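You operate a simulated robot arm through the tools that you are given. There is no shell and no other tool. Be economical: measure what you need, move in short steps, check, and stop when the job is done.

You run a simulated robot arm. Do the job below in one go: nothing can be reset, and whatever is moved stays where it is left.

Task
Cure the sleeve for 10 minutes at air level high.
Fine: blue button, then green button; one run, heat left at 170 C; watch till the screen says done.

The check looks at the end state, three seconds after you hand in, the way a careful person would. Anything else that was tipped, shoved, dropped, spilled or broken makes it a failure.

Robot
A 7-joint arm with a fingered hand on a trunk, on a base that drives. Base frame: it is fixed to the floor where the robot stands at the start and does not move with it; the origin is under the middle of the robot, x ahead of it, y to its left, z up. Units: mm, degrees, N and s.
Its first joint turns from -166.0 to 166.0 degrees. Places, roughly: blue button marked first [1300, 0, 1300]; blue knob marked minutes [1100, 100, 1300]; green button marked second [1300, 0, 1200]; grey button marked clear [1000, 200, 1400]; latch with yellow knob [900, 200, 800]; lever marked mould [1100, 0, 1000]; orange knob marked heat [1100, 100, 1400]; screen marked status [700, 300, 1500]; teal knob marked air level [1100, 100, 1100]. Payload 3.7 kg.
The TCP is the grasp point between the finger pads, 25 mm short of the fingertips. In the tool frame z runs along the fingers and y along their closing line. Largest opening 88 mm; the body of the gripper starts 29 mm behind the TCP. The gripper is a hand of 5 fingers: y runs from the thumb to the fingers, the wrist lies at [-13, -106, -174] in the tool frame, and closing takes about 1.5 s.
Orientation is that of the tool frame in the base frame, as a unit quaternion [x, y, z, w]. With the fingers straight down and the wrist toward the robot, the tool's x, y and z point along [0, 1, 0], [1, 0, 0] and [0, 0, -1] of the base frame.

Tools
- The arm moves only by the tool send_rows. Its argument "commands" is a list of rows, each an object (a shift or turn left out is 0, a gripper value left out holds the last) with "translation": the shift along the base's x, y, z in mm, a list of three; "delta_rot": the turn, a rotation vector about the base's x, y, z in degrees, a list of three; "gripper": the gripper command, from -1 (fully open) to 1 (shut), values between in proportion. In form: [{"translation": [dx, dy, dz], "delta_rot": [ax, ay, az], "gripper": gripper}, ...]. A call has 1 to 12 rows; each row shifts and turns the commanded pose from where the row before left it. Rows are played at 5 a second. More than 50 mm and 8.6 degrees between two rows, or a gripper value outside its range, and nothing of the call is played. A pose out of reach is approached as far as the arm can. The call stops where the force on the tool passes 40 N (or 10 N more than at its start, if that is more) or the arm is blocked; 0.2 s more then pass. The fingers move at their own pace (about 108 mm/s each) and stop on an object; they squeeze with about 25 N. The grip force told is the motor's: it shows also when the fingers shut on nothing. Time passes only in rows, and 0.2 s behind the last, so rows that do not move let the fingers close. The reply holds the time, the measured pose of the TCP, the force on the tool along the base axes, the opening and the grip force, in the units named above and with some noise, with the torque about the TCP (base axes, N m) and any sound that the robot's microphone picked up.
- Cameras (640 x 400 px; columns grow to the right, rows downward): "scene" is now at [189.7, 205.3, 1330.9]; the picture's right is [-0.22, -0.97, 0.00], its down [-0.13, 0.03, -0.99] and it looks along [0.97, -0.22, -0.13] (base axes); focal length 243 px, centre (320, 200). "wrist" rides on the gripper at [59, -79, -105] in the tool frame; the picture's right is [-0.73, 0.32, -0.61], its down [-0.62, -0.68, 0.38] and it looks along [-0.29, 0.66, 0.70] (tool axes); focal length 234 px, centre (320, 200).
- get_image(camera): a new picture of that camera. It takes no simulated time.
- steer(legs): drives the robot by 1 to 6 legs, each [ahead, left, turn to the left] in mm, mm and degrees, along the robot's own axes; the way and the turn of a leg run together, so that a leg with both is an arc; at most 1500 mm and 180 degrees a leg. The arm and the cameras ride along, it lands a little off, and it stops where it bumps. It gives what a move gives.
- grasp_type(shape): the hand has 5 fingers and takes this shape, open, in about a second: jaw (thumb against the fingers, like two jaws); tri (thumb and two fingers); tip (a fingertip pinch); poke (one finger out to press); point (the index stretched); flat (the hand flat); cup (the hand cupped); fist (a fist). The gripper value then closes the fingers along that shape, each until it touches; the sizes above hold for jaw. It gives what a move gives, with no picture.
- aim_head(pan, tilt): turns the head with the scene camera to pan (to the left, within 120 degrees either way) and tilt (down, from -29 to 69), counted from straight ahead of the robot. It gives what a move gives.
- measure_at(camera, pixels): there is no depth. For up to 12 entries [column, row, z] of the newest picture of that camera ("zoom" is the newest enlarged one), the place [x, y] in the base frame at which the ray of that pixel passes the height z, good to about 2 mm. It takes no simulated time.
- inspect(camera, box): a new picture of the part [left, top, right, bottom] of that camera's present view, enlarged. It takes no simulated time.
- close_job(): hands the job in; it is judged then, once.

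Work in short steps. Measure before you move; look again where a grasp or a placing could have gone wrong, and mend it. You have 80 turns and 68 pictures in all, those below and enlarged ones among them. Open the gripper and draw the arm clear of the work before you hand the job in, unless the task says otherwise; then end with one line.

The tools are called after ">>>" as a command line: name --argument value ..., lists and objects as JSON in quotes. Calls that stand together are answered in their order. send_rows: Moves the arm, as the interface text tells. Its arguments: {"type":"object","properties":{"commands":{"type":"array"}},"required":["commands"]} The other tools are called the same way: grasp_type (shape) gives the hand a shape; steer (legs) drives the base; aim_head (pan, tilt) turns the head that bears the scene camera; get_image (camera) takes a picture; measure_at (camera, pixels) gives the place at which the rays of pixels pass given heights; inspect (camera, box) takes an enlarged picture of a part of a camera's view; close_job () hands the job in.

At the start:

```text
time: 0.0
ee_pos: [738.2, -256.0, 999.8]
orientation: [0.707, 0.707, 0.001, 0.001]
force: [-0.3, 0.2, -0.6]
ft_torque: [0.02, 0.0, 0.02]
finger_gap: 87.9
grip_force: 0.0
shape: jaw
robot x, y, heading: [-1.2, -0.9, -0.1]
head pan, tilt: [-12.9, 7.7]
```

scene: 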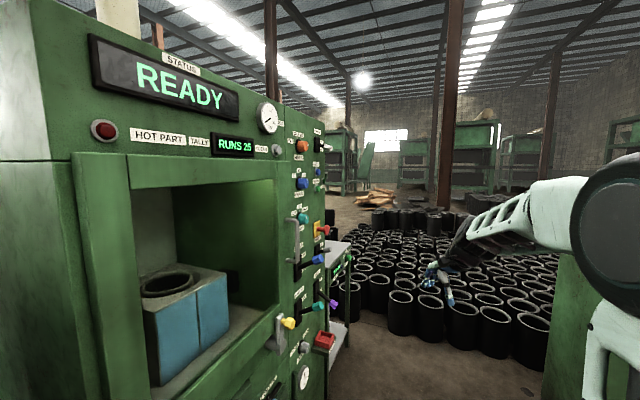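
wrist: 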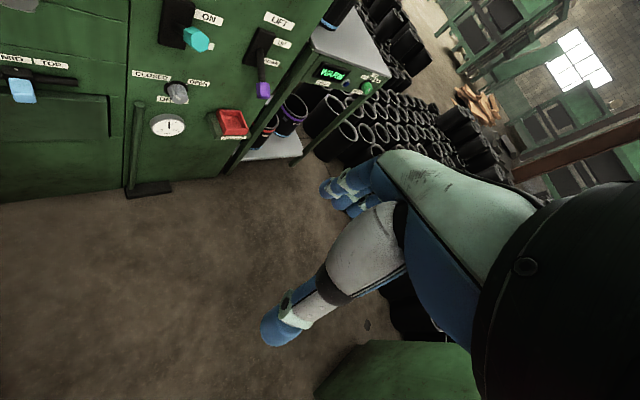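

The machine stands left-ahead, with its controls around columns 270-350. I enlarge that panel to read it.

>>> inspect --camera "scene" --box '[250, 110, 370, 260]'

>>> inspect --camera "scene" --box '[230, 240, 370, 400]'

>>> inspect --camera "scene" --box '[70, 20, 300, 170]'

```text
2.67 times, centred on (310, 185) of scene
```

zoom: 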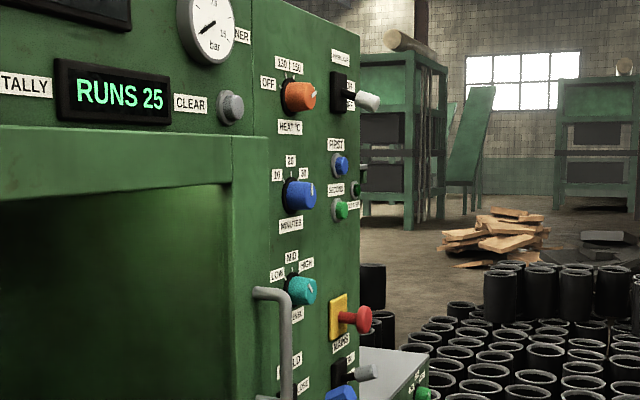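

```text
2.50 times, centred on (300, 320) of scene
```

zoom: 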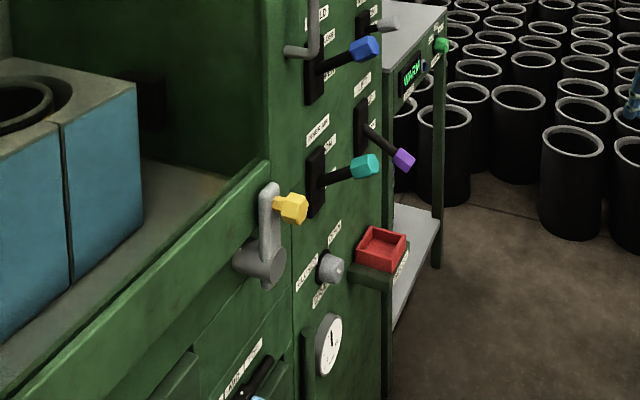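

```text
2.67 times, centred on (185, 95) of scene
```

zoom: 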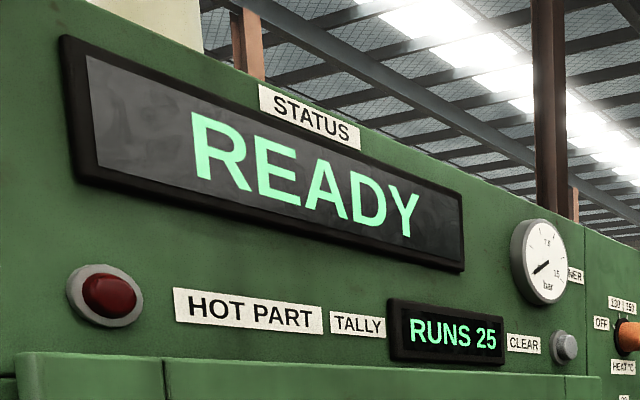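

READY is shown with the tally at 25, and the panel's horizontals vanish toward about -30°, so its front faces the robot's right. I look around to the right before driving.

>>> aim_head --pan -70 --tilt 30

>>> get_image --camera "scene"

```text
time: 1.3
ee_pos: [738.5, -255.2, 1000.0]
orientation: [0.707, 0.707, 0.0, 0.0]
force: [0.1, -0.9, -0.3]
ft_torque: [0.0, 0.04, 0.0]
finger_gap: 87.5
grip_force: 0.1
shape: jaw
robot x, y, heading: [0.1, 2.4, 0.2]
head pan, tilt: [-70.0, 30.0]
```

```text
62 pictures are left
```

scene: 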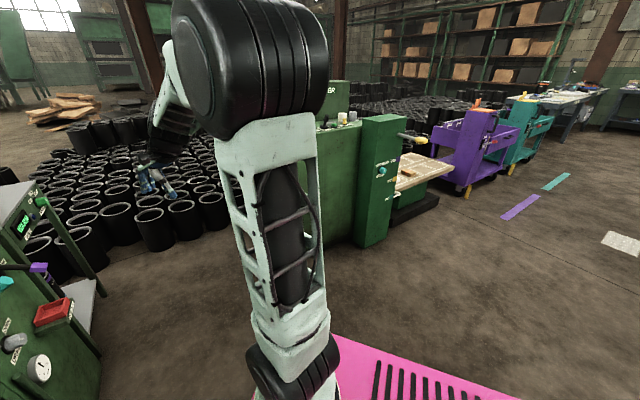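

There is open floor to the right, with another machine and floor sleeves further off. I measure their floor points.

>>> measure_at --camera "scene" --pixels '[[358, 247, 0], [320, 238, 0], [155, 250, 0], [215, 228, 0], [60, 270, 0], [100, 355, 0], [395, 238, 0], [75, 395, 0], [425, 225, 0]]'

```text
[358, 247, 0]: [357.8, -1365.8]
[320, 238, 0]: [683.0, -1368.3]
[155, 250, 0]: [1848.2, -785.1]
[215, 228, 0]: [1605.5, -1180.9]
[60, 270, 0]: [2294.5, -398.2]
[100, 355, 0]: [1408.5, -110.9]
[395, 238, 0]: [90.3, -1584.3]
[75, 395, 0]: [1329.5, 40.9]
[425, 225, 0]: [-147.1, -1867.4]
```

Space is free. I plan to stand at about (640,-720) heading 60°, with the tip ~200 mm short of the panel.

>>> steer --legs '[[0, -350, 0], [640, -370, 0], [0, 0, 60]]'

>>> aim_head --pan 0 --tilt 5

>>> get_image --camera "scene"

```text
time: 9.2
ee_pos: [1335.9, -341.6, 1000.3]
orientation: [0.369, 0.93, 0.0, 0.0]
force: [-0.9, -0.8, 0.5]
ft_torque: [-0.03, -0.02, -0.03]
finger_gap: 87.9
grip_force: 0.1
shape: jaw
robot x, y, heading: [642.7, -707.9, 46.3]
head pan, tilt: [-70.0, 30.0]
stopped in leg 3: the robot was blocked; the commanded pose is now the measured one
```

```text
time: 10.6
ee_pos: [1336.5, -342.5, 999.7]
orientation: [0.369, 0.929, 0.0, 0.0]
force: [-0.4, 0.5, 0.6]
ft_torque: [0.01, 0.0, 0.03]
finger_gap: 87.9
grip_force: 0.1
shape: jaw
robot x, y, heading: [643.6, -703.5, 46.6]
head pan, tilt: [0.0, 5.0]
```

```text
61 pictures are left
```

scene: 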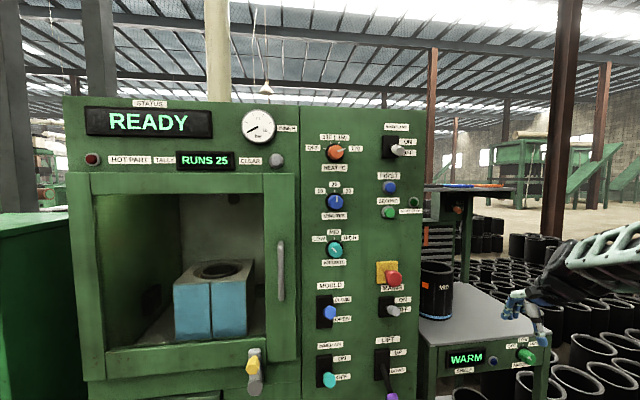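

The turn stopped at 46°; the panel is now nearly frontal. I check the hand area (530,300) for what blocked it.

>>> inspect --camera "scene" --box '[400, 180, 640, 400]'

>>> get_image --camera "wrist"

>>> inspect --camera "scene" --box '[300, 120, 440, 270]'

```text
1.82 times, centred on (520, 290) of scene
```

zoom: 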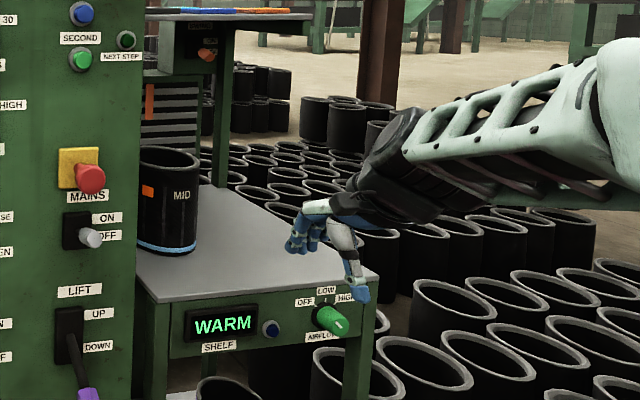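

```text
59 pictures are left
```

wrist: 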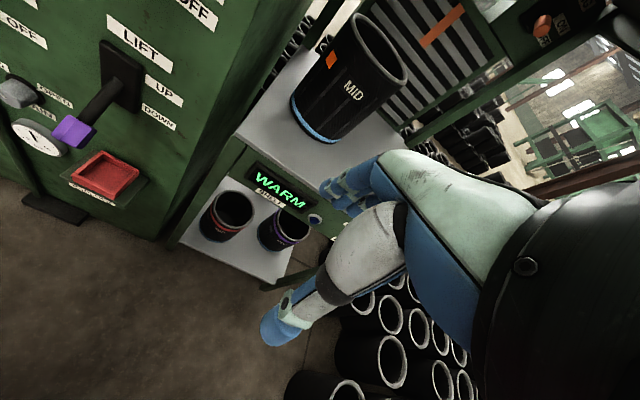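

```text
2.67 times, centred on (370, 195) of scene
```

zoom: 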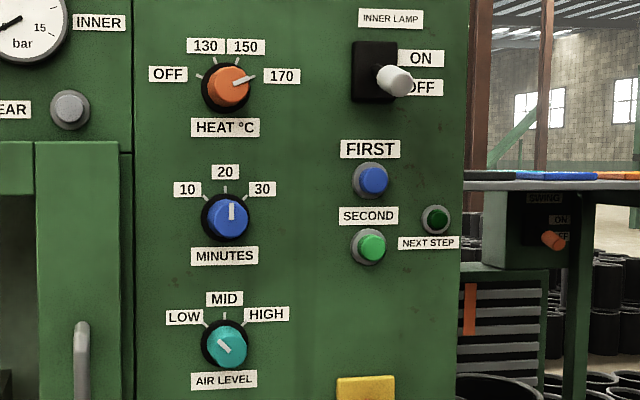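

Heat points at 170, minutes at 20, air at LOW. I read the lower panel and the door, and look behind for what may have blocked the base.

>>> inspect --camera "scene" --box '[300, 250, 430, 400]'

>>> inspect --camera "scene" --box '[70, 160, 310, 400]'

>>> aim_head --pan -110 --tilt 50

>>> get_image --camera "scene"

```text
2.67 times, centred on (365, 325) of scene
```

zoom: 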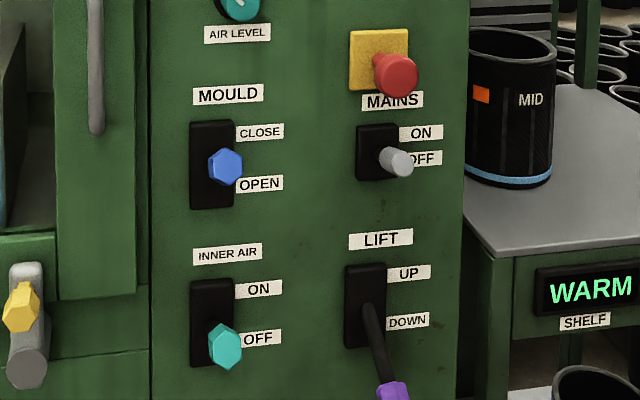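

```text
1.67 times, centred on (190, 280) of scene
```

zoom: 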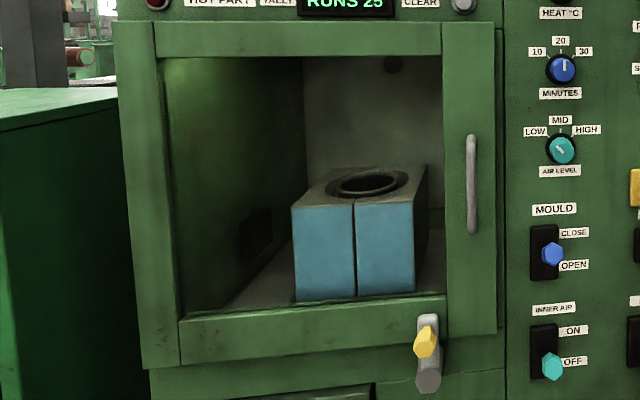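

```text
time: 12.5
ee_pos: [1336.3, -343.2, 999.8]
orientation: [0.369, 0.93, 0.0, 0.0]
force: [0.0, -0.7, -0.5]
ft_torque: [0.04, 0.01, 0.0]
finger_gap: 87.6
grip_force: 0.1
shape: jaw
robot x, y, heading: [644.2, -703.7, 46.6]
head pan, tilt: [-110.0, 50.0]
```

```text
55 pictures are left
```

scene: 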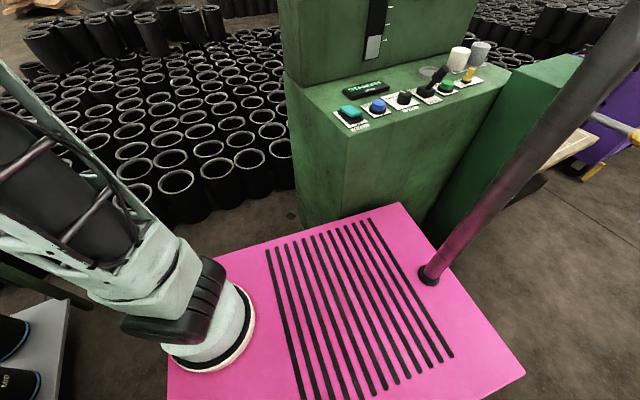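

The base's rear corner has touched the other machine's front. I pull the hand back toward the robot, then drive off it (+y) and finish the turn.

>>> send_rows --commands '[{"translation": [-34, -36, 20]}, {"translation": [-34, -36, 20]}, {"translation": [-34, -36, 20]}, {"translation": [-34, -36, 20]}, {"translation": [-34, -36, 20]}]'

>>> steer --legs '[[95, 90, 0], [0, 0, 13.4]]'

>>> aim_head --pan 0 --tilt 15

>>> get_image --camera "scene"

```text
refused: row 1 steps farther than a row can; nothing moved
```

```text
time: 14.6
ee_pos: [1258.1, -91.2, 999.5]
orientation: [0.285, 0.958, -0.001, 0.002]
force: [2.4, -6.5, -0.9]
ft_torque: [0.09, 0.37, -0.12]
finger_gap: 87.3
grip_force: 0.1
shape: jaw
robot x, y, heading: [642.5, -574.6, 58.0]
head pan, tilt: [-110.0, 50.0]
stopped in leg 2: the force on the tool passed its limit (the readings are from after the stop); the commanded pose is now the measured one
```

```text
time: 16.4
ee_pos: [1258.1, -90.7, 1000.3]
orientation: [0.284, 0.959, 0.001, 0.002]
force: [4.8, -12.3, -0.4]
ft_torque: [0.32, 0.5, -0.21]
finger_gap: 87.0
grip_force: 0.1
shape: jaw
robot x, y, heading: [643.4, -573.9, 58.1]
head pan, tilt: [0.0, 15.0]
```

```text
54 pictures are left
```

scene: 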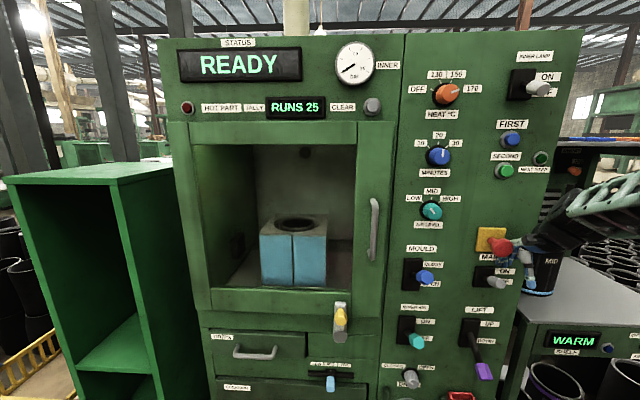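

My retraction was refused (step too long) and the hand now lightly touches something near the mains button at (500,245). I inspect the contact before backing off.

>>> inspect --camera "scene" --box '[450, 190, 600, 310]'

>>> get_image --camera "wrist"

```text
3.33 times, centred on (525, 250) of scene
```

zoom: 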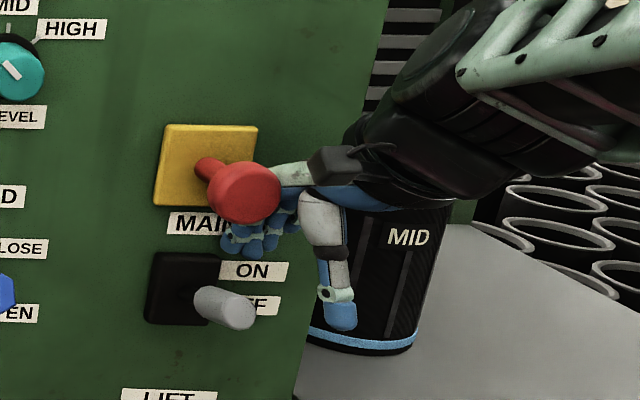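

```text
52 pictures are left
```

wrist: 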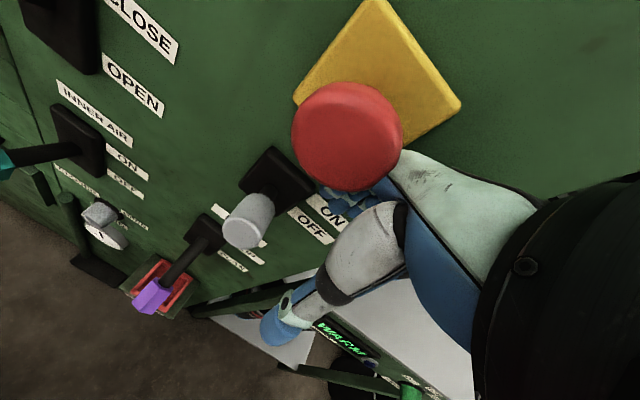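

The knuckles rest on the panel beside the mushroom's stem; backing straight out could hook it, so I undo the arc by turning right.

>>> steer --legs '[[0, 0, -11]]'

>>> get_image --camera "scene"

```text
time: 17.6
ee_pos: [1339.0, -216.1, 1000.7]
orientation: [0.375, 0.927, -0.001, 0.002]
force: [-0.2, -0.2, -1.4]
ft_torque: [-0.01, 0.0, -0.03]
finger_gap: 87.7
grip_force: 0.1
shape: jaw
robot x, y, heading: [645.0, -570.1, 46.9]
head pan, tilt: [0.0, 15.0]
```

```text
51 pictures are left
```

scene: 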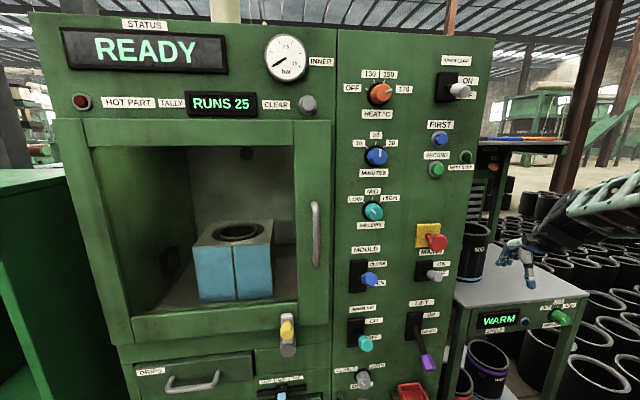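

The hand is free and nothing has shifted. Now I retract the arm toward the robot.

>>> send_rows --commands '[{"translation": [-32, -34, 12]}, {"translation": [-32, -34, 12]}, {"translation": [-32, -34, 12]}, {"translation": [-32, -34, 12]}, {"translation": [-32, -34, 12]}, {"translation": [-32, -34, 12]}]'

>>> measure_at --camera "scene" --pixels '[[438, 139, 1200], [438, 139, 1300], [377, 157, 1200], [377, 157, 1300], [372, 211, 1100], [372, 211, 1200], [437, 170, 1150], [437, 170, 1250], [308, 104, 1300], [308, 104, 1400]]'

```text
time: 19.0
ee_pos: [1147.4, -421.2, 1071.8]
orientation: [0.375, 0.927, -0.001, 0.002]
force: [-0.4, 0.1, -0.1]
ft_torque: [-0.02, 0.02, 0.0]
finger_gap: 87.4
grip_force: 0.1
shape: jaw
robot x, y, heading: [641.7, -573.5, 46.9]
head pan, tilt: [0.0, 15.0]
```

```text
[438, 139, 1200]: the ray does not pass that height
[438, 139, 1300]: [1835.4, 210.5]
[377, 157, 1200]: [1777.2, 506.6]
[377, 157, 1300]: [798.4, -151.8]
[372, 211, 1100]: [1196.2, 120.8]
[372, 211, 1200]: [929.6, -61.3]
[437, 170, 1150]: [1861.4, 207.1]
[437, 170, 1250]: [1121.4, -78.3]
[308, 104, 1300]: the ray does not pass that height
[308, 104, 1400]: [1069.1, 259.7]
```

Arm retracted. I finish the turn to face the panel squarely and take a new picture for triangulation.

>>> steer --legs '[[0, 0, 13]]'

>>> get_image --camera "scene"

```text
time: 20.2
ee_pos: [1100.8, -313.3, 1072.5]
orientation: [0.269, 0.963, 0.0, 0.002]
force: [-0.6, -0.1, 0.5]
ft_torque: [0.03, -0.01, 0.0]
finger_gap: 87.8
grip_force: 0.1
shape: jaw
robot x, y, heading: [645.3, -575.3, 59.9]
head pan, tilt: [0.0, 15.0]
```

```text
50 pictures are left
```

scene: 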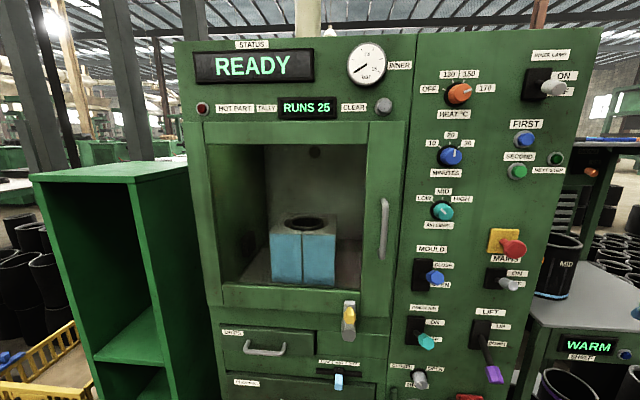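

Edges diverge slightly to the right, so the panel normal is heading about 55°. I measure rays of the controls from here.

>>> measure_at --camera "scene" --pixels '[[526, 140, 1200], [526, 140, 1300], [450, 156, 1200], [450, 156, 1300], [442, 211, 1100], [442, 211, 1200], [517, 171, 1150], [517, 171, 1250], [384, 106, 1350], [384, 106, 1400]]'

```text
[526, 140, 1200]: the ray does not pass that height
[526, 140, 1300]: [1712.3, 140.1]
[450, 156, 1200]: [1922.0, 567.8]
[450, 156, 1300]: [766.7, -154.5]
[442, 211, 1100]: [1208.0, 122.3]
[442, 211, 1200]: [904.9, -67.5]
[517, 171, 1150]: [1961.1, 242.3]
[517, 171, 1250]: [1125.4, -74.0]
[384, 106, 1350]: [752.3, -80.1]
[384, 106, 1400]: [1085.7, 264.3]
```

Rough triangulation gives air knob ≈(1111,62,1132), first ≈(1268,-28,1312). I refine with an enlarged view here, then shift sideways for a second view.

>>> inspect --camera "scene" --box '[400, 60, 590, 250]'

```text
2.11 times, centred on (495, 155) of scene
```

zoom: 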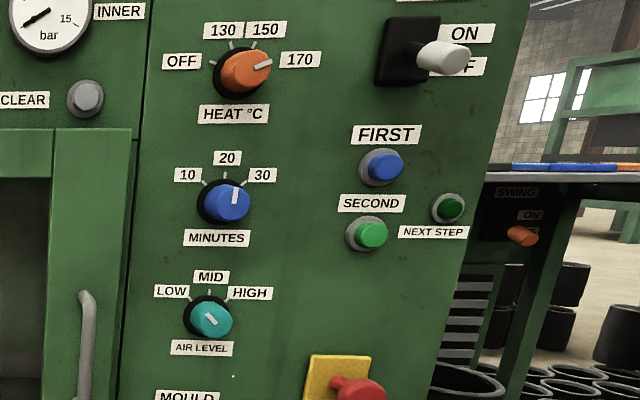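

I record rays for flat labels and knob centres in this view.

>>> measure_at --camera "zoom" --pixels '[[386, 134, 1310], [371, 203, 1250], [433, 232, 1250], [217, 238, 1230], [202, 348, 1090], [202, 348, 1200], [249, 293, 1150], [226, 203, 1270], [208, 319, 1130], [386, 166, 1290], [372, 234, 1230], [233, 114, 1350]]'

>>> steer --legs '[[0, -260, 0]]'

>>> aim_head --pan 15 --tilt 10

>>> get_image --camera "scene"

```text
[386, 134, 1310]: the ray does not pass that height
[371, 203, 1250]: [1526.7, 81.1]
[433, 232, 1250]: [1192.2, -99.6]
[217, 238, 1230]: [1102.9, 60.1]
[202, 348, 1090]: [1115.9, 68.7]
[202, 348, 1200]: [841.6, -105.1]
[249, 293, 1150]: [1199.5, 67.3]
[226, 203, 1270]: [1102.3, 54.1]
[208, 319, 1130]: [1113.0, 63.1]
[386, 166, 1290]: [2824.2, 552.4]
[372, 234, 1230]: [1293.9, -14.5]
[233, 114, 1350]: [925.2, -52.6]
```

```text
time: 21.1
ee_pos: [1123.1, -327.4, 1072.5]
orientation: [0.273, 0.962, 0.0, 0.001]
force: [-1.1, -0.2, 0.8]
ft_torque: [0.02, 0.0, 0.02]
finger_gap: 87.5
grip_force: 0.0
shape: jaw
robot x, y, heading: [666.5, -583.6, 59.2]
head pan, tilt: [0.0, 15.0]
stopped in leg 1: the robot was blocked; the commanded pose is now the measured one
```

```text
time: 21.9
ee_pos: [1123.8, -327.8, 1072.6]
orientation: [0.273, 0.962, 0.0, 0.002]
force: [-0.2, -0.4, 0.2]
ft_torque: [-0.02, 0.0, -0.03]
finger_gap: 88.1
grip_force: 0.1
shape: jaw
robot x, y, heading: [663.3, -584.2, 59.3]
head pan, tilt: [15.0, 10.0]
```

```text
48 pictures are left
```

scene: 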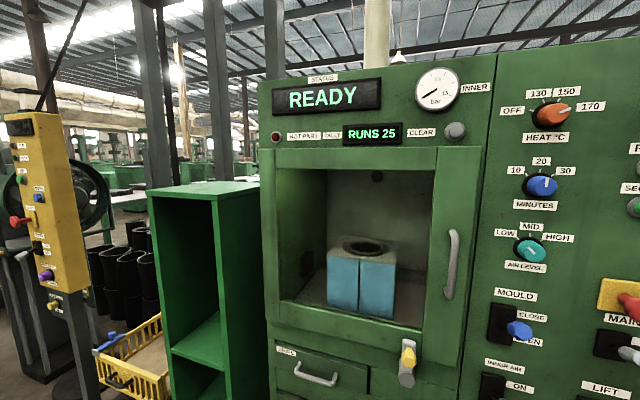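

The base's right side bumps the rear machine again, so I use leftward baseline instead: 300 mm left, looking right.

>>> steer --legs '[[0, 300, 0]]'

>>> aim_head --pan -30 --tilt 10

>>> get_image --camera "scene"

```text
time: 23.9
ee_pos: [868.7, -175.4, 1071.7]
orientation: [0.272, 0.962, 0.001, 0.001]
force: [-0.2, -0.2, -0.3]
ft_torque: [-0.02, 0.0, -0.01]
finger_gap: 87.8
grip_force: 0.0
shape: jaw
robot x, y, heading: [409.5, -432.9, 59.3]
head pan, tilt: [15.0, 10.0]
```

```text
time: 25.0
ee_pos: [867.6, -175.5, 1073.1]
orientation: [0.272, 0.962, 0.001, 0.001]
force: [0.7, -0.4, -0.1]
ft_torque: [-0.02, -0.02, -0.01]
finger_gap: 87.8
grip_force: 0.0
shape: jaw
robot x, y, heading: [409.8, -432.9, 59.2]
head pan, tilt: [-30.0, 10.0]
```

```text
47 pictures are left
```

scene: 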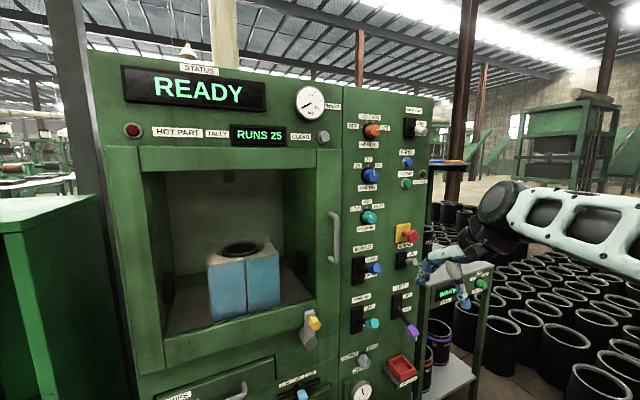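

Good baseline. Enlarge the panel (345-435, 100-250) for the same labels.

>>> inspect --camera "scene" --box '[330, 105, 450, 255]'

```text
2.67 times, centred on (390, 180) of scene
```

zoom: 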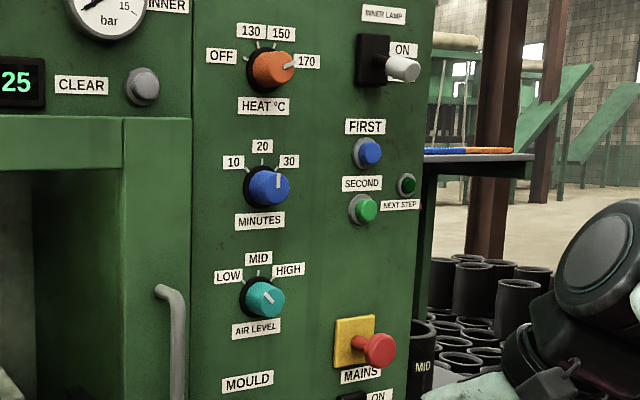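

>>> measure_at --camera "zoom" --pixels '[[365, 127, 1300], [362, 184, 1260], [400, 206, 1240], [260, 221, 1230], [256, 329, 1090], [256, 329, 1200], [289, 270, 1150], [267, 188, 1270], [264, 299, 1130], [371, 152, 1290], [365, 210, 1230], [263, 106, 1300]]'

```text
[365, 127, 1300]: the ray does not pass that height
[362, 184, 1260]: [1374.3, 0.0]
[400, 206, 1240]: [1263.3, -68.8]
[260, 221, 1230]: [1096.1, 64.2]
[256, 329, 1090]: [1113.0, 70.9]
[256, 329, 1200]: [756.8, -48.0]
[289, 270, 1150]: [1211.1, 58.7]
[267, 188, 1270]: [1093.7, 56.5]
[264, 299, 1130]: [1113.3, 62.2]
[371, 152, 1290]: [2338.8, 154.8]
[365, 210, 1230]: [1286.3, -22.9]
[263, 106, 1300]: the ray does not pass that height
```

Triangulated: panel normal heading ≈54.5°, knob column at (1125,73) on the panel with minutes z≈1268 and air z≈1131; buttons at (1265,-27), z≈1311 and 1234. I now drive to a working stand near (737,-551).

>>> steer --legs '[[70, 0, 0], [0, -335, 0], [0, 0, -4.5]]'

>>> aim_head --pan 10 --tilt 12

>>> get_image --camera "scene"

```text
time: 28.5
ee_pos: [1218.4, -315.6, 1071.9]
orientation: [0.305, 0.952, 0.0, 0.001]
force: [0.0, 0.0, 0.2]
ft_torque: [-0.04, -0.01, -0.04]
finger_gap: 87.8
grip_force: 0.2
shape: jaw
robot x, y, heading: [743.2, -541.2, 55.4]
head pan, tilt: [-30.0, 10.0]
stopped in leg 3: the robot was blocked; the commanded pose is now the measured one
```

```text
time: 29.6
ee_pos: [1217.6, -316.0, 1073.0]
orientation: [0.305, 0.952, 0.0, 0.002]
force: [-1.1, -0.7, -1.0]
ft_torque: [0.02, 0.0, -0.06]
finger_gap: 87.7
grip_force: 0.2
shape: jaw
robot x, y, heading: [741.8, -538.1, 55.6]
head pan, tilt: [10.0, 12.0]
```

```text
45 pictures are left
```

scene: 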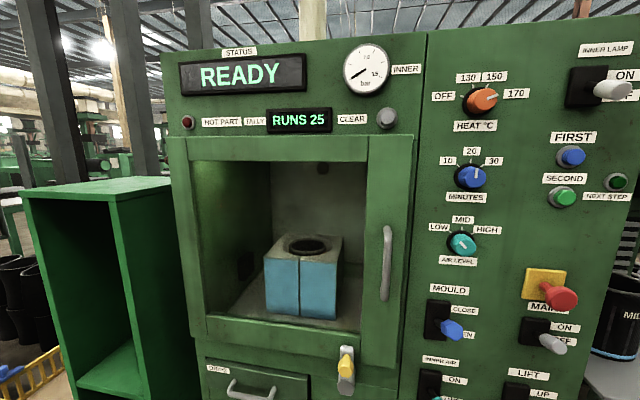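

Stand is good and the hand's y already points along the panel normal. I raise the fingers to point at the panel while shifting to the knob column, about 210 mm off the panel.

>>> send_rows --commands '[{"translation": [-19.9, 19.8, 5.4], "delta_rot": [6.66, -4.75, 0]}, {"translation": [-19.9, 19.8, 5.4], "delta_rot": [6.66, -4.75, 0]}, {"translation": [-19.9, 19.8, 5.4], "delta_rot": [6.66, -4.75, 0]}, {"translation": [-19.9, 19.8, 5.4], "delta_rot": [6.66, -4.75, 0]}, {"translation": [-19.9, 19.8, 5.4], "delta_rot": [6.66, -4.75, 0]}, {"translation": [-19.9, 19.8, 5.4], "delta_rot": [6.66, -4.75, 0]}, {"translation": [-19.9, 19.8, 5.4], "delta_rot": [6.66, -4.75, 0]}, {"translation": [-19.9, 19.8, 5.4], "delta_rot": [6.66, -4.75, 0]}, {"translation": [-19.9, 19.8, 5.4], "delta_rot": [6.66, -4.75, 0]}, {"translation": [-19.9, 19.8, 5.4], "delta_rot": [6.66, -4.75, 0]}, {"translation": [-19.9, 19.8, 5.4], "delta_rot": [6.66, -4.75, 0]}]'

>>> get_image --camera "scene"

>>> get_image --camera "wrist"

```text
time: 32.0
ee_pos: [999.6, -85.0, 1232.4]
orientation: [0.218, 0.672, 0.674, 0.216]
force: [0.1, -0.4, 0.2]
ft_torque: [0.02, -0.01, 0.0]
finger_gap: 87.8
grip_force: 0.1
shape: jaw
out of reach, approached as far as the arm can: row 6, 7, 8, 9, 10, 11
robot x, y, heading: [745.8, -537.5, 55.4]
head pan, tilt: [10.0, 12.0]
```

```text
44 pictures are left
```

scene: 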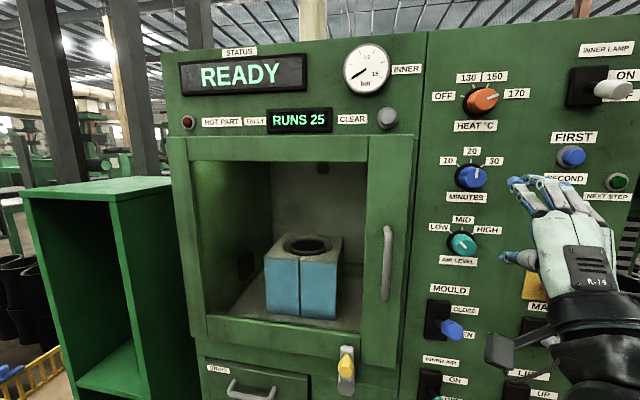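

```text
43 pictures are left
```

wrist: 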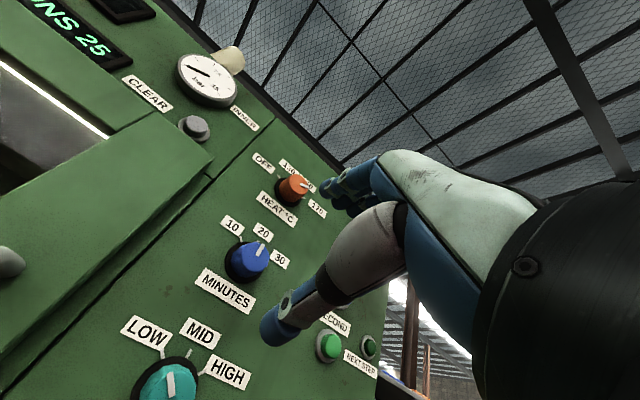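

The pose is reached in orientation but z stayed at 1232 (out of reach lower, perhaps too folded). I start with the minutes knob at z≈1268 and check how the command responds.

>>> send_rows --commands '[{"translation": [10, 0, 36]}, {"translation": [0, 0, 0]}]'

```text
time: 32.6
ee_pos: [1009.2, -82.3, 1268.3]
orientation: [0.217, 0.672, 0.674, 0.217]
force: [0.6, -0.6, 0.5]
ft_torque: [-0.02, 0.04, -0.03]
finger_gap: 87.7
grip_force: 0.0
shape: jaw
robot x, y, heading: [743.7, -539.8, 55.3]
head pan, tilt: [10.0, 12.0]
```

TCP is at N≈520, T≈869 in line with the minutes knob. I advance to about 75 mm from the panel and look.

>>> send_rows --commands '[{"translation": [24, 32, 0], "gripper": -1}, {"translation": [24, 32, 0]}, {"translation": [24, 32, 0]}, {"translation": [0, 0, 0]}]'

>>> inspect --camera "scene" --box '[400, 80, 600, 280]'

>>> get_image --camera "wrist"

```text
time: 33.6
ee_pos: [1081.0, 13.4, 1268.4]
orientation: [0.218, 0.672, 0.674, 0.217]
force: [-0.6, 0.0, 0.1]
ft_torque: [-0.02, 0.0, 0.0]
finger_gap: 87.9
grip_force: 0.1
shape: jaw
robot x, y, heading: [739.9, -542.8, 55.2]
head pan, tilt: [10.0, 12.0]
```

```text
2.00 times, centred on (500, 180) of scene
```

zoom: 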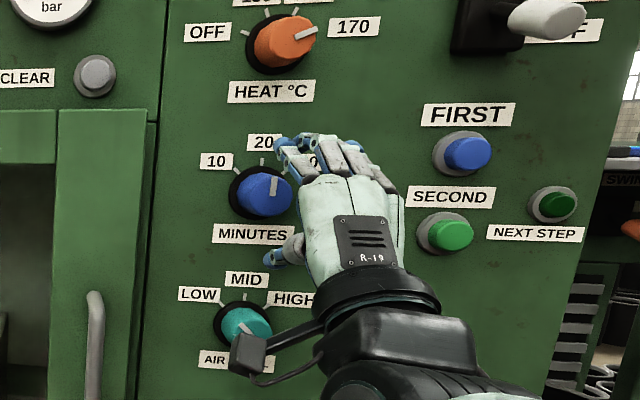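

```text
41 pictures are left
```

wrist: 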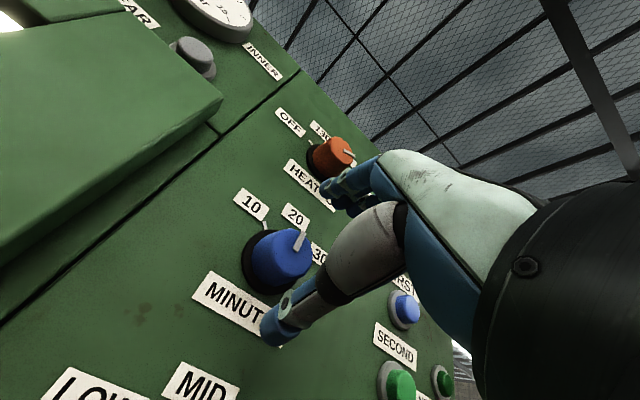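

In the wrist view the tool axis 45-50 mm ahead projects to about (286,255), right on the knob's face (285,250), so alignment is good. I advance 36 mm.

>>> send_rows --commands '[{"translation": [10.5, 14.6, 0]}, {"translation": [10.5, 14.6, 0]}, {"translation": [0, 0, 0]}]'

>>> get_image --camera "wrist"

```text
time: 34.4
ee_pos: [1103.2, 42.7, 1267.1]
orientation: [0.218, 0.673, 0.673, 0.217]
force: [0.8, 1.0, 0.0]
ft_torque: [0.02, 0.02, 0.02]
finger_gap: 87.9
grip_force: 0.1
shape: jaw
robot x, y, heading: [740.8, -536.1, 55.3]
head pan, tilt: [10.0, 12.0]
```

```text
40 pictures are left
```

wrist: 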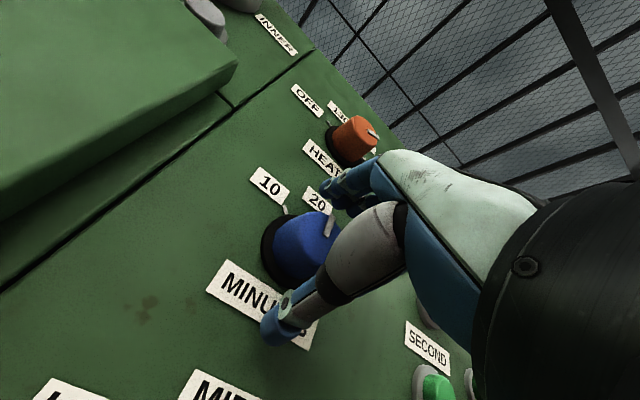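

The knob face sits ~13 mm ahead of the TCP, so fingertips overlap it by ~12 mm. I go 6 mm more, then close.

>>> send_rows --commands '[{"translation": [3.5, 4.9, 0]}, {"gripper": -0.2}, {"gripper": 0.2}, {"gripper": 1}, {"gripper": 1}, {"gripper": 1}, {"gripper": 1}, {"gripper": 1}]'

>>> get_image --camera "wrist"

>>> inspect --camera "scene" --box '[400, 80, 600, 280]'

```text
time: 36.2
ee_pos: [1107.0, 45.8, 1268.1]
orientation: [0.217, 0.673, 0.673, 0.217]
force: [0.0, -1.0, -4.8]
ft_torque: [-0.05, 0.02, 0.0]
finger_gap: 33.8
grip_force: 24.6
shape: jaw
robot x, y, heading: [745.4, -539.9, 55.5]
head pan, tilt: [10.0, 12.0]
```

```text
39 pictures are left
```

wrist: 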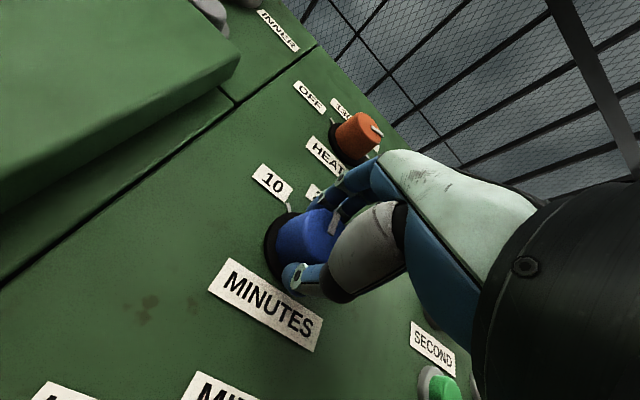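

```text
2.00 times, centred on (500, 180) of scene
```

zoom: 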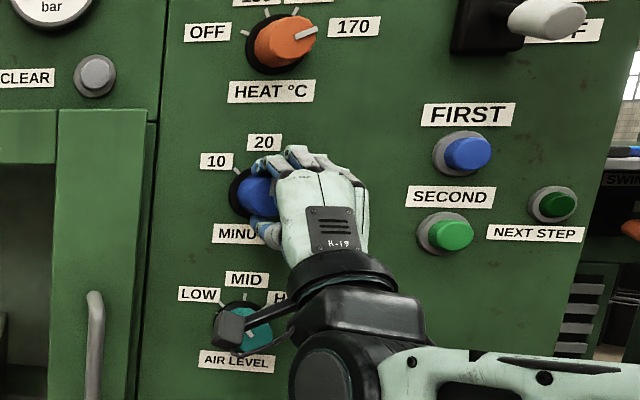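

Knob is gripped (34 mm gap, 25 N). I turn counter-clockwise 45° about the panel normal toward 10.

>>> send_rows --commands '[{"delta_rot": [-4.36, -6.1, 0]}, {"delta_rot": [-4.36, -6.1, 0]}, {"delta_rot": [-4.36, -6.1, 0]}, {"delta_rot": [-4.36, -6.1, 0]}, {"delta_rot": [-4.36, -6.1, 0]}, {"delta_rot": [-4.36, -6.1, 0]}, {}]'

>>> inspect --camera "scene" --box '[400, 80, 600, 280]'

>>> get_image --camera "wrist"

```text
time: 37.8
ee_pos: [1107.5, 46.0, 1268.9]
orientation: [-0.057, 0.704, 0.54, 0.458]
force: [4.3, -7.3, -5.9]
ft_torque: [-0.03, 0.09, -0.18]
finger_gap: 33.4
grip_force: 25.2
shape: jaw
robot x, y, heading: [743.5, -537.9, 55.5]
head pan, tilt: [10.0, 12.0]
```

```text
2.00 times, centred on (500, 180) of scene
```

zoom: 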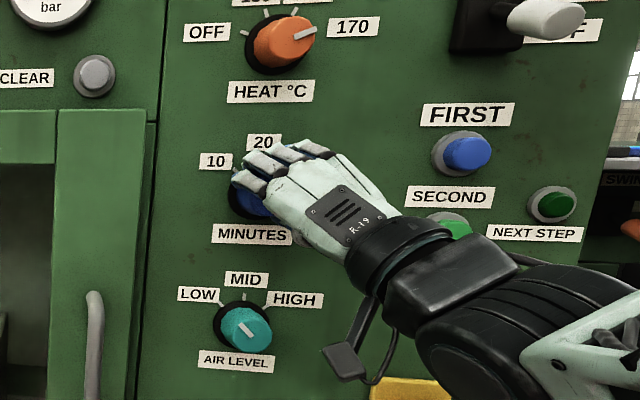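

```text
36 pictures are left
```

wrist: 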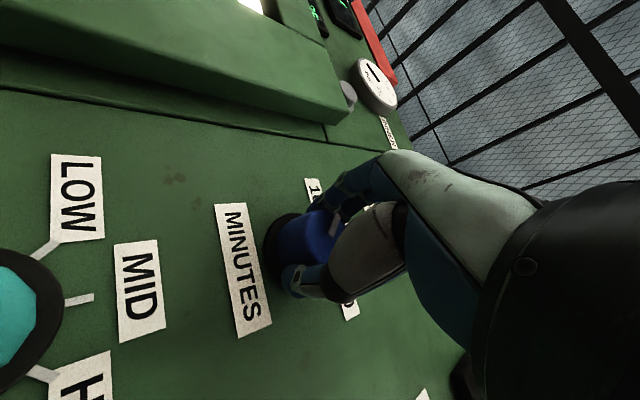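

The pointer kept its place relative to the hand, so the knob turned. I open and back out along the normal.

>>> send_rows --commands '[{"gripper": -1}, {"gripper": -1}, {"gripper": -1}, {"gripper": -1}, {"translation": [-17.4, -24.4, 0]}, {"translation": [-17.4, -24.4, 0]}, {"translation": [-23.2, -32.6, 0]}, {"translation": [-23.2, -32.6, 0]}]'

>>> inspect --camera "scene" --box '[400, 80, 600, 280]'

```text
time: 39.6
ee_pos: [1026.5, -65.0, 1267.1]
orientation: [-0.057, 0.704, 0.541, 0.457]
force: [0.9, 0.0, -0.5]
ft_torque: [0.0, 0.0, 0.02]
finger_gap: 87.8
grip_force: 0.0
shape: jaw
robot x, y, heading: [742.2, -539.1, 55.4]
head pan, tilt: [10.0, 12.0]
```

```text
2.00 times, centred on (500, 180) of scene
```

zoom: 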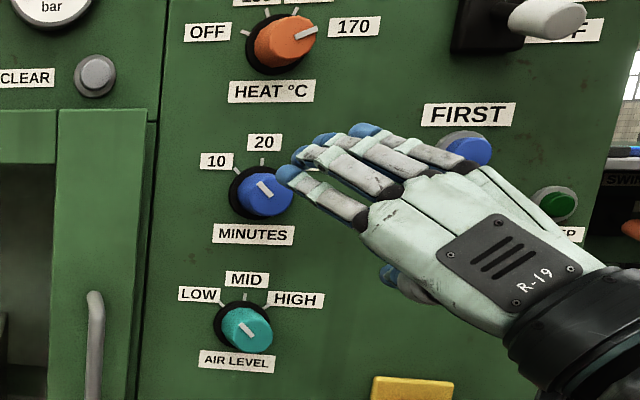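

Minutes now points at 10. Next I lower to the air knob (z≈1131), keeping the 45° hand angle that suits its LOW position.

>>> send_rows --commands '[{"translation": [0, 0, -34]}, {"translation": [0, 0, -34]}, {"translation": [0, 0, -34]}, {"translation": [0, 0, -34]}, {}]'

>>> get_image --camera "wrist"

```text
time: 40.8
ee_pos: [1034.0, -47.9, 1192.4]
orientation: [-0.058, 0.704, 0.54, 0.457]
force: [0.4, -0.5, -0.2]
ft_torque: [0.02, 0.01, -0.02]
finger_gap: 87.6
grip_force: 0.1
shape: jaw
out of reach, approached as far as the arm can: row 3, 4
robot x, y, heading: [741.8, -540.1, 55.3]
head pan, tilt: [10.0, 12.0]
```

```text
34 pictures are left
```

wrist: 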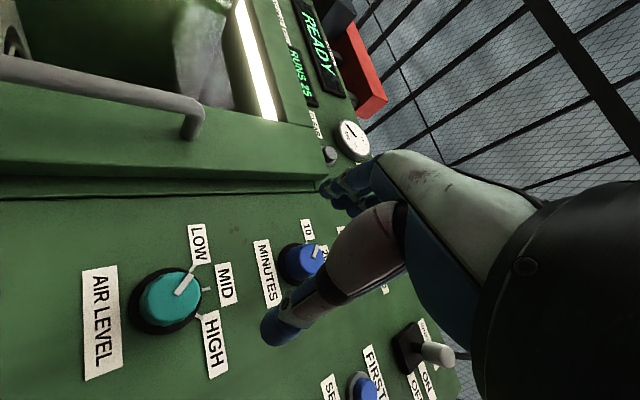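

The arm can't fold lower this near; I go forward and down together.

>>> send_rows --commands '[{"translation": [17.4, 24.4, 0]}, {"translation": [17.4, 24.4, -20]}, {"translation": [0, 0, -25]}, {"translation": [0, 0, -16]}, {}]'

```text
time: 42.0
ee_pos: [1075.1, 12.3, 1147.1]
orientation: [-0.057, 0.704, 0.54, 0.457]
force: [-0.8, -0.2, -0.7]
ft_torque: [0.04, 0.0, -0.01]
finger_gap: 87.6
grip_force: 0.0
shape: jaw
out of reach, approached as far as the arm can: row 3, 4
robot x, y, heading: [738.4, -535.1, 55.3]
head pan, tilt: [10.0, 12.0]
```

The low reach is tight from this stand. I retract the hand, then shift the base back-left a little and check what surrounds the base.

>>> send_rows --commands '[{"translation": [-17.4, -24.4, 30]}, {"translation": [-23.2, -32.6, 30]}, {"translation": [-23.2, -32.6, 20]}]'

>>> aim_head --pan -110 --tilt 50

>>> get_image --camera "scene"

```text
time: 42.8
ee_pos: [1009.0, -76.4, 1227.5]
orientation: [-0.057, 0.704, 0.54, 0.457]
force: [-0.1, 0.2, 0.5]
ft_torque: [0.02, -0.03, 0.03]
finger_gap: 87.7
grip_force: 0.0
shape: jaw
robot x, y, heading: [739.9, -537.7, 55.6]
head pan, tilt: [10.0, 12.0]
```

```text
time: 44.8
ee_pos: [1011.9, -77.1, 1226.7]
orientation: [-0.057, 0.704, 0.541, 0.457]
force: [0.5, -0.9, 0.6]
ft_torque: [0.02, 0.02, 0.01]
finger_gap: 87.5
grip_force: 0.0
shape: jaw
robot x, y, heading: [742.7, -538.9, 55.4]
head pan, tilt: [-110.0, 50.0]
```

```text
33 pictures are left
```

scene: 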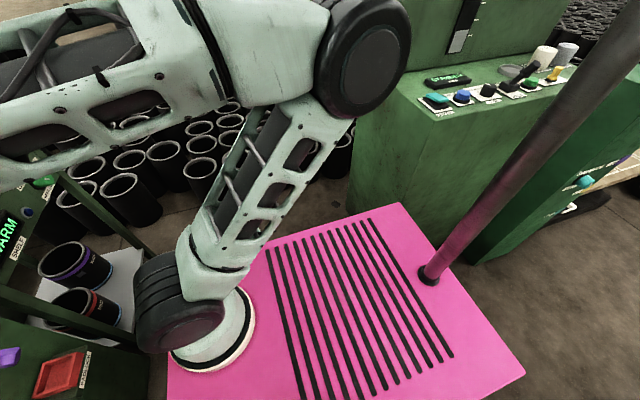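

The base's right edge touches the rear machine; left and back-left are free. I move left 60, then back 50.

>>> steer --legs '[[0, 70, 0], [-50, 0, 0]]'

>>> aim_head --pan 10 --tilt 15

>>> send_rows --commands '[{"translation": [39, -27, 0]}, {"translation": [23.2, 32.6, -30]}, {"translation": [23.2, 32.6, -30]}, {"translation": [23.2, 32.6, -30]}, {}]'

>>> get_image --camera "wrist"

```text
time: 46.3
ee_pos: [926.3, -78.9, 1228.0]
orientation: [-0.057, 0.704, 0.54, 0.458]
force: [0.3, -0.7, 0.3]
ft_torque: [0.0, 0.0, 0.0]
finger_gap: 87.6
grip_force: 0.2
shape: jaw
robot x, y, heading: [653.9, -540.5, 55.2]
head pan, tilt: [-110.0, 50.0]
```

```text
time: 48.3
ee_pos: [925.6, -78.6, 1226.9]
orientation: [-0.057, 0.704, 0.54, 0.458]
force: [-0.9, -0.2, 1.2]
ft_torque: [0.03, 0.01, 0.04]
finger_gap: 87.7
grip_force: 0.0
shape: jaw
robot x, y, heading: [657.8, -539.1, 55.3]
head pan, tilt: [10.0, 15.0]
```

```text
time: 49.5
ee_pos: [1033.9, -4.8, 1140.9]
orientation: [-0.057, 0.704, 0.54, 0.458]
force: [0.6, -0.1, -0.5]
ft_torque: [0.03, -0.03, 0.04]
finger_gap: 87.6
grip_force: 0.1
shape: jaw
out of reach, approached as far as the arm can: row 4
robot x, y, heading: [655.3, -541.0, 55.4]
head pan, tilt: [10.0, 15.0]
```

```text
32 pictures are left
```

wrist: 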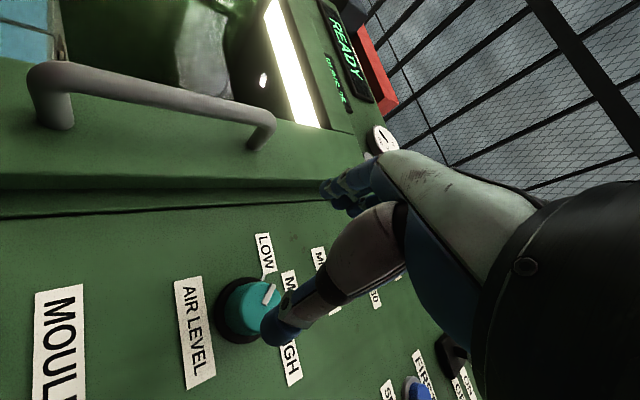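

Now at N≈597, T≈844, z 1141. I shift 28 mm right and 40 mm in, down to 1131.

>>> send_rows --commands '[{"translation": [22.8, -16.3, 0]}, {"translation": [23.2, 32.6, -5]}, {"translation": [0, 0, -5]}, {}]'

>>> get_image --camera "wrist"

```text
time: 50.5
ee_pos: [1080.3, 10.0, 1129.3]
orientation: [-0.057, 0.704, 0.54, 0.458]
force: [0.1, -0.1, -0.1]
ft_torque: [0.05, 0.01, 0.02]
finger_gap: 87.7
grip_force: 0.0
shape: jaw
robot x, y, heading: [657.4, -543.7, 55.3]
head pan, tilt: [10.0, 15.0]
```

```text
31 pictures are left
```

wrist: 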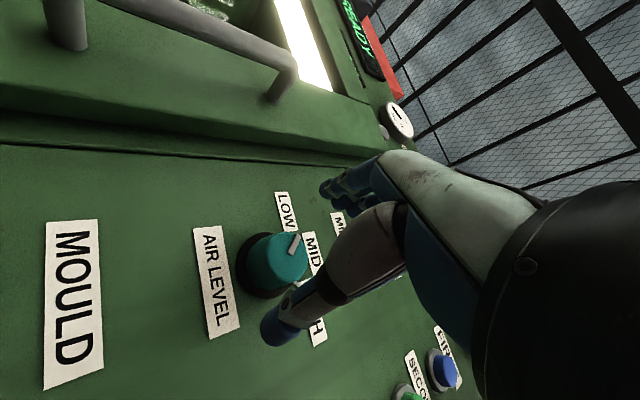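

Aligned: knob face at (284,257) as predicted. Because the door handle is near on the left, I'll turn in two 45° halves with a re-grip. Advance 46 mm and close.

>>> send_rows --commands '[{"translation": [13.4, 18.7, 1]}, {"translation": [13.4, 18.7, 0]}, {"gripper": -0.2}, {"gripper": 0.2}, {"gripper": 1}, {"gripper": 1}, {"gripper": 1}, {"gripper": 1}, {"gripper": 1}]'

>>> get_image --camera "wrist"

```text
time: 52.5
ee_pos: [1108.1, 48.2, 1130.9]
orientation: [-0.057, 0.704, 0.54, 0.458]
force: [3.0, -2.7, -3.4]
ft_torque: [-0.07, 0.03, -0.07]
finger_gap: 33.4
grip_force: 24.8
shape: jaw
robot x, y, heading: [652.5, -540.3, 55.2]
head pan, tilt: [10.0, 15.0]
```

```text
30 pictures are left
```

wrist: 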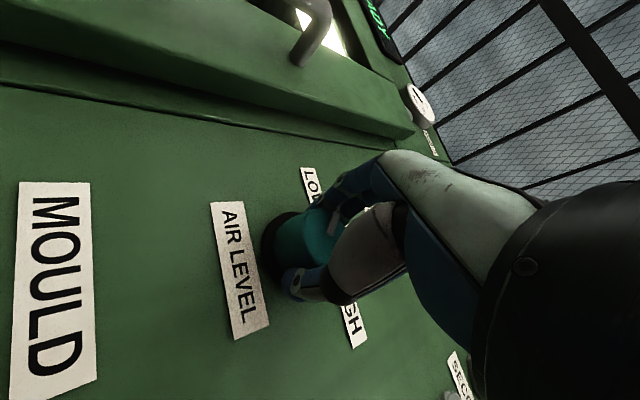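

Gripped. I turn clockwise 45° (LOW to MID), then release and back off.

>>> send_rows --commands '[{"delta_rot": [4.36, 6.1, 0]}, {"delta_rot": [4.36, 6.1, 0]}, {"delta_rot": [4.36, 6.1, 0]}, {"delta_rot": [4.36, 6.1, 0]}, {"delta_rot": [4.36, 6.1, 0]}, {"delta_rot": [4.36, 6.1, 0]}, {}]'

>>> get_image --camera "scene"

```text
time: 54.1
ee_pos: [1108.8, 48.4, 1129.8]
orientation: [0.218, 0.673, 0.673, 0.215]
force: [3.7, -2.1, -9.8]
ft_torque: [-0.11, 0.08, -0.06]
finger_gap: 32.8
grip_force: 25.0
shape: jaw
robot x, y, heading: [654.9, -540.6, 55.4]
head pan, tilt: [10.0, 15.0]
```

```text
29 pictures are left
```

scene: 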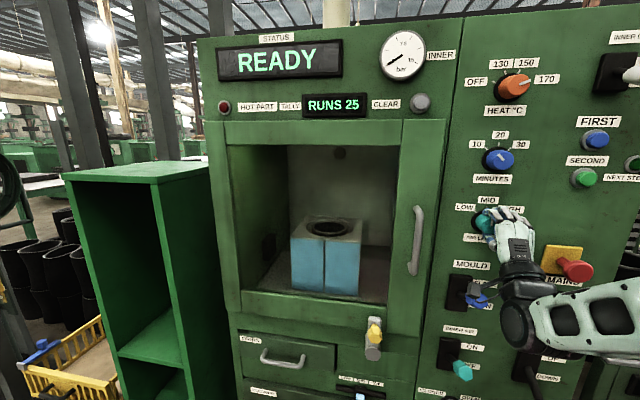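

Turned to MID; the wrist is close to the mould lever at (480,295) but not evidently touching. I release and back straight out, then look.

>>> send_rows --commands '[{"gripper": -1}, {"gripper": -1}, {"gripper": -1}, {"gripper": -1}, {"translation": [-13.4, -18.7, 0]}, {"translation": [-13.4, -18.7, 0]}, {}]'

>>> inspect --camera "scene" --box '[430, 120, 630, 380]'

```text
time: 55.7
ee_pos: [1082.7, 13.2, 1131.7]
orientation: [0.217, 0.673, 0.673, 0.216]
force: [0.2, 0.1, 0.0]
ft_torque: [-0.06, 0.03, 0.01]
finger_gap: 87.7
grip_force: 0.1
shape: jaw
out of reach, approached as far as the arm can: row 6
robot x, y, heading: [655.4, -540.7, 55.5]
head pan, tilt: [10.0, 15.0]
```

```text
1.54 times, centred on (530, 250) of scene
```

zoom: 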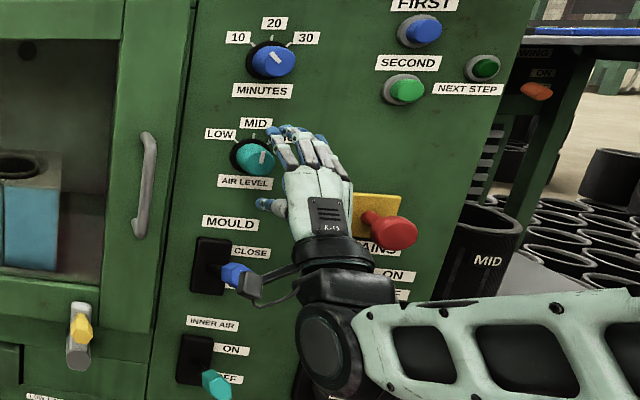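

Air now at MID. I rotate the hand back 45° counter-clockwise and re-grip.

>>> send_rows --commands '[{"delta_rot": [-4.36, -6.1, 0]}, {"delta_rot": [-4.36, -6.1, 0]}, {"delta_rot": [-4.36, -6.1, 0]}, {"delta_rot": [-4.36, -6.1, 0]}, {"delta_rot": [-4.36, -6.1, 0]}, {"delta_rot": [-4.36, -6.1, 0]}, {}]'

```text
time: 57.3
ee_pos: [1083.2, 13.5, 1134.6]
orientation: [-0.058, 0.704, 0.54, 0.459]
force: [-0.5, 0.1, -0.2]
ft_torque: [0.01, -0.02, -0.03]
finger_gap: 87.6
grip_force: 0.1
shape: jaw
robot x, y, heading: [655.4, -538.8, 55.6]
head pan, tilt: [10.0, 15.0]
```

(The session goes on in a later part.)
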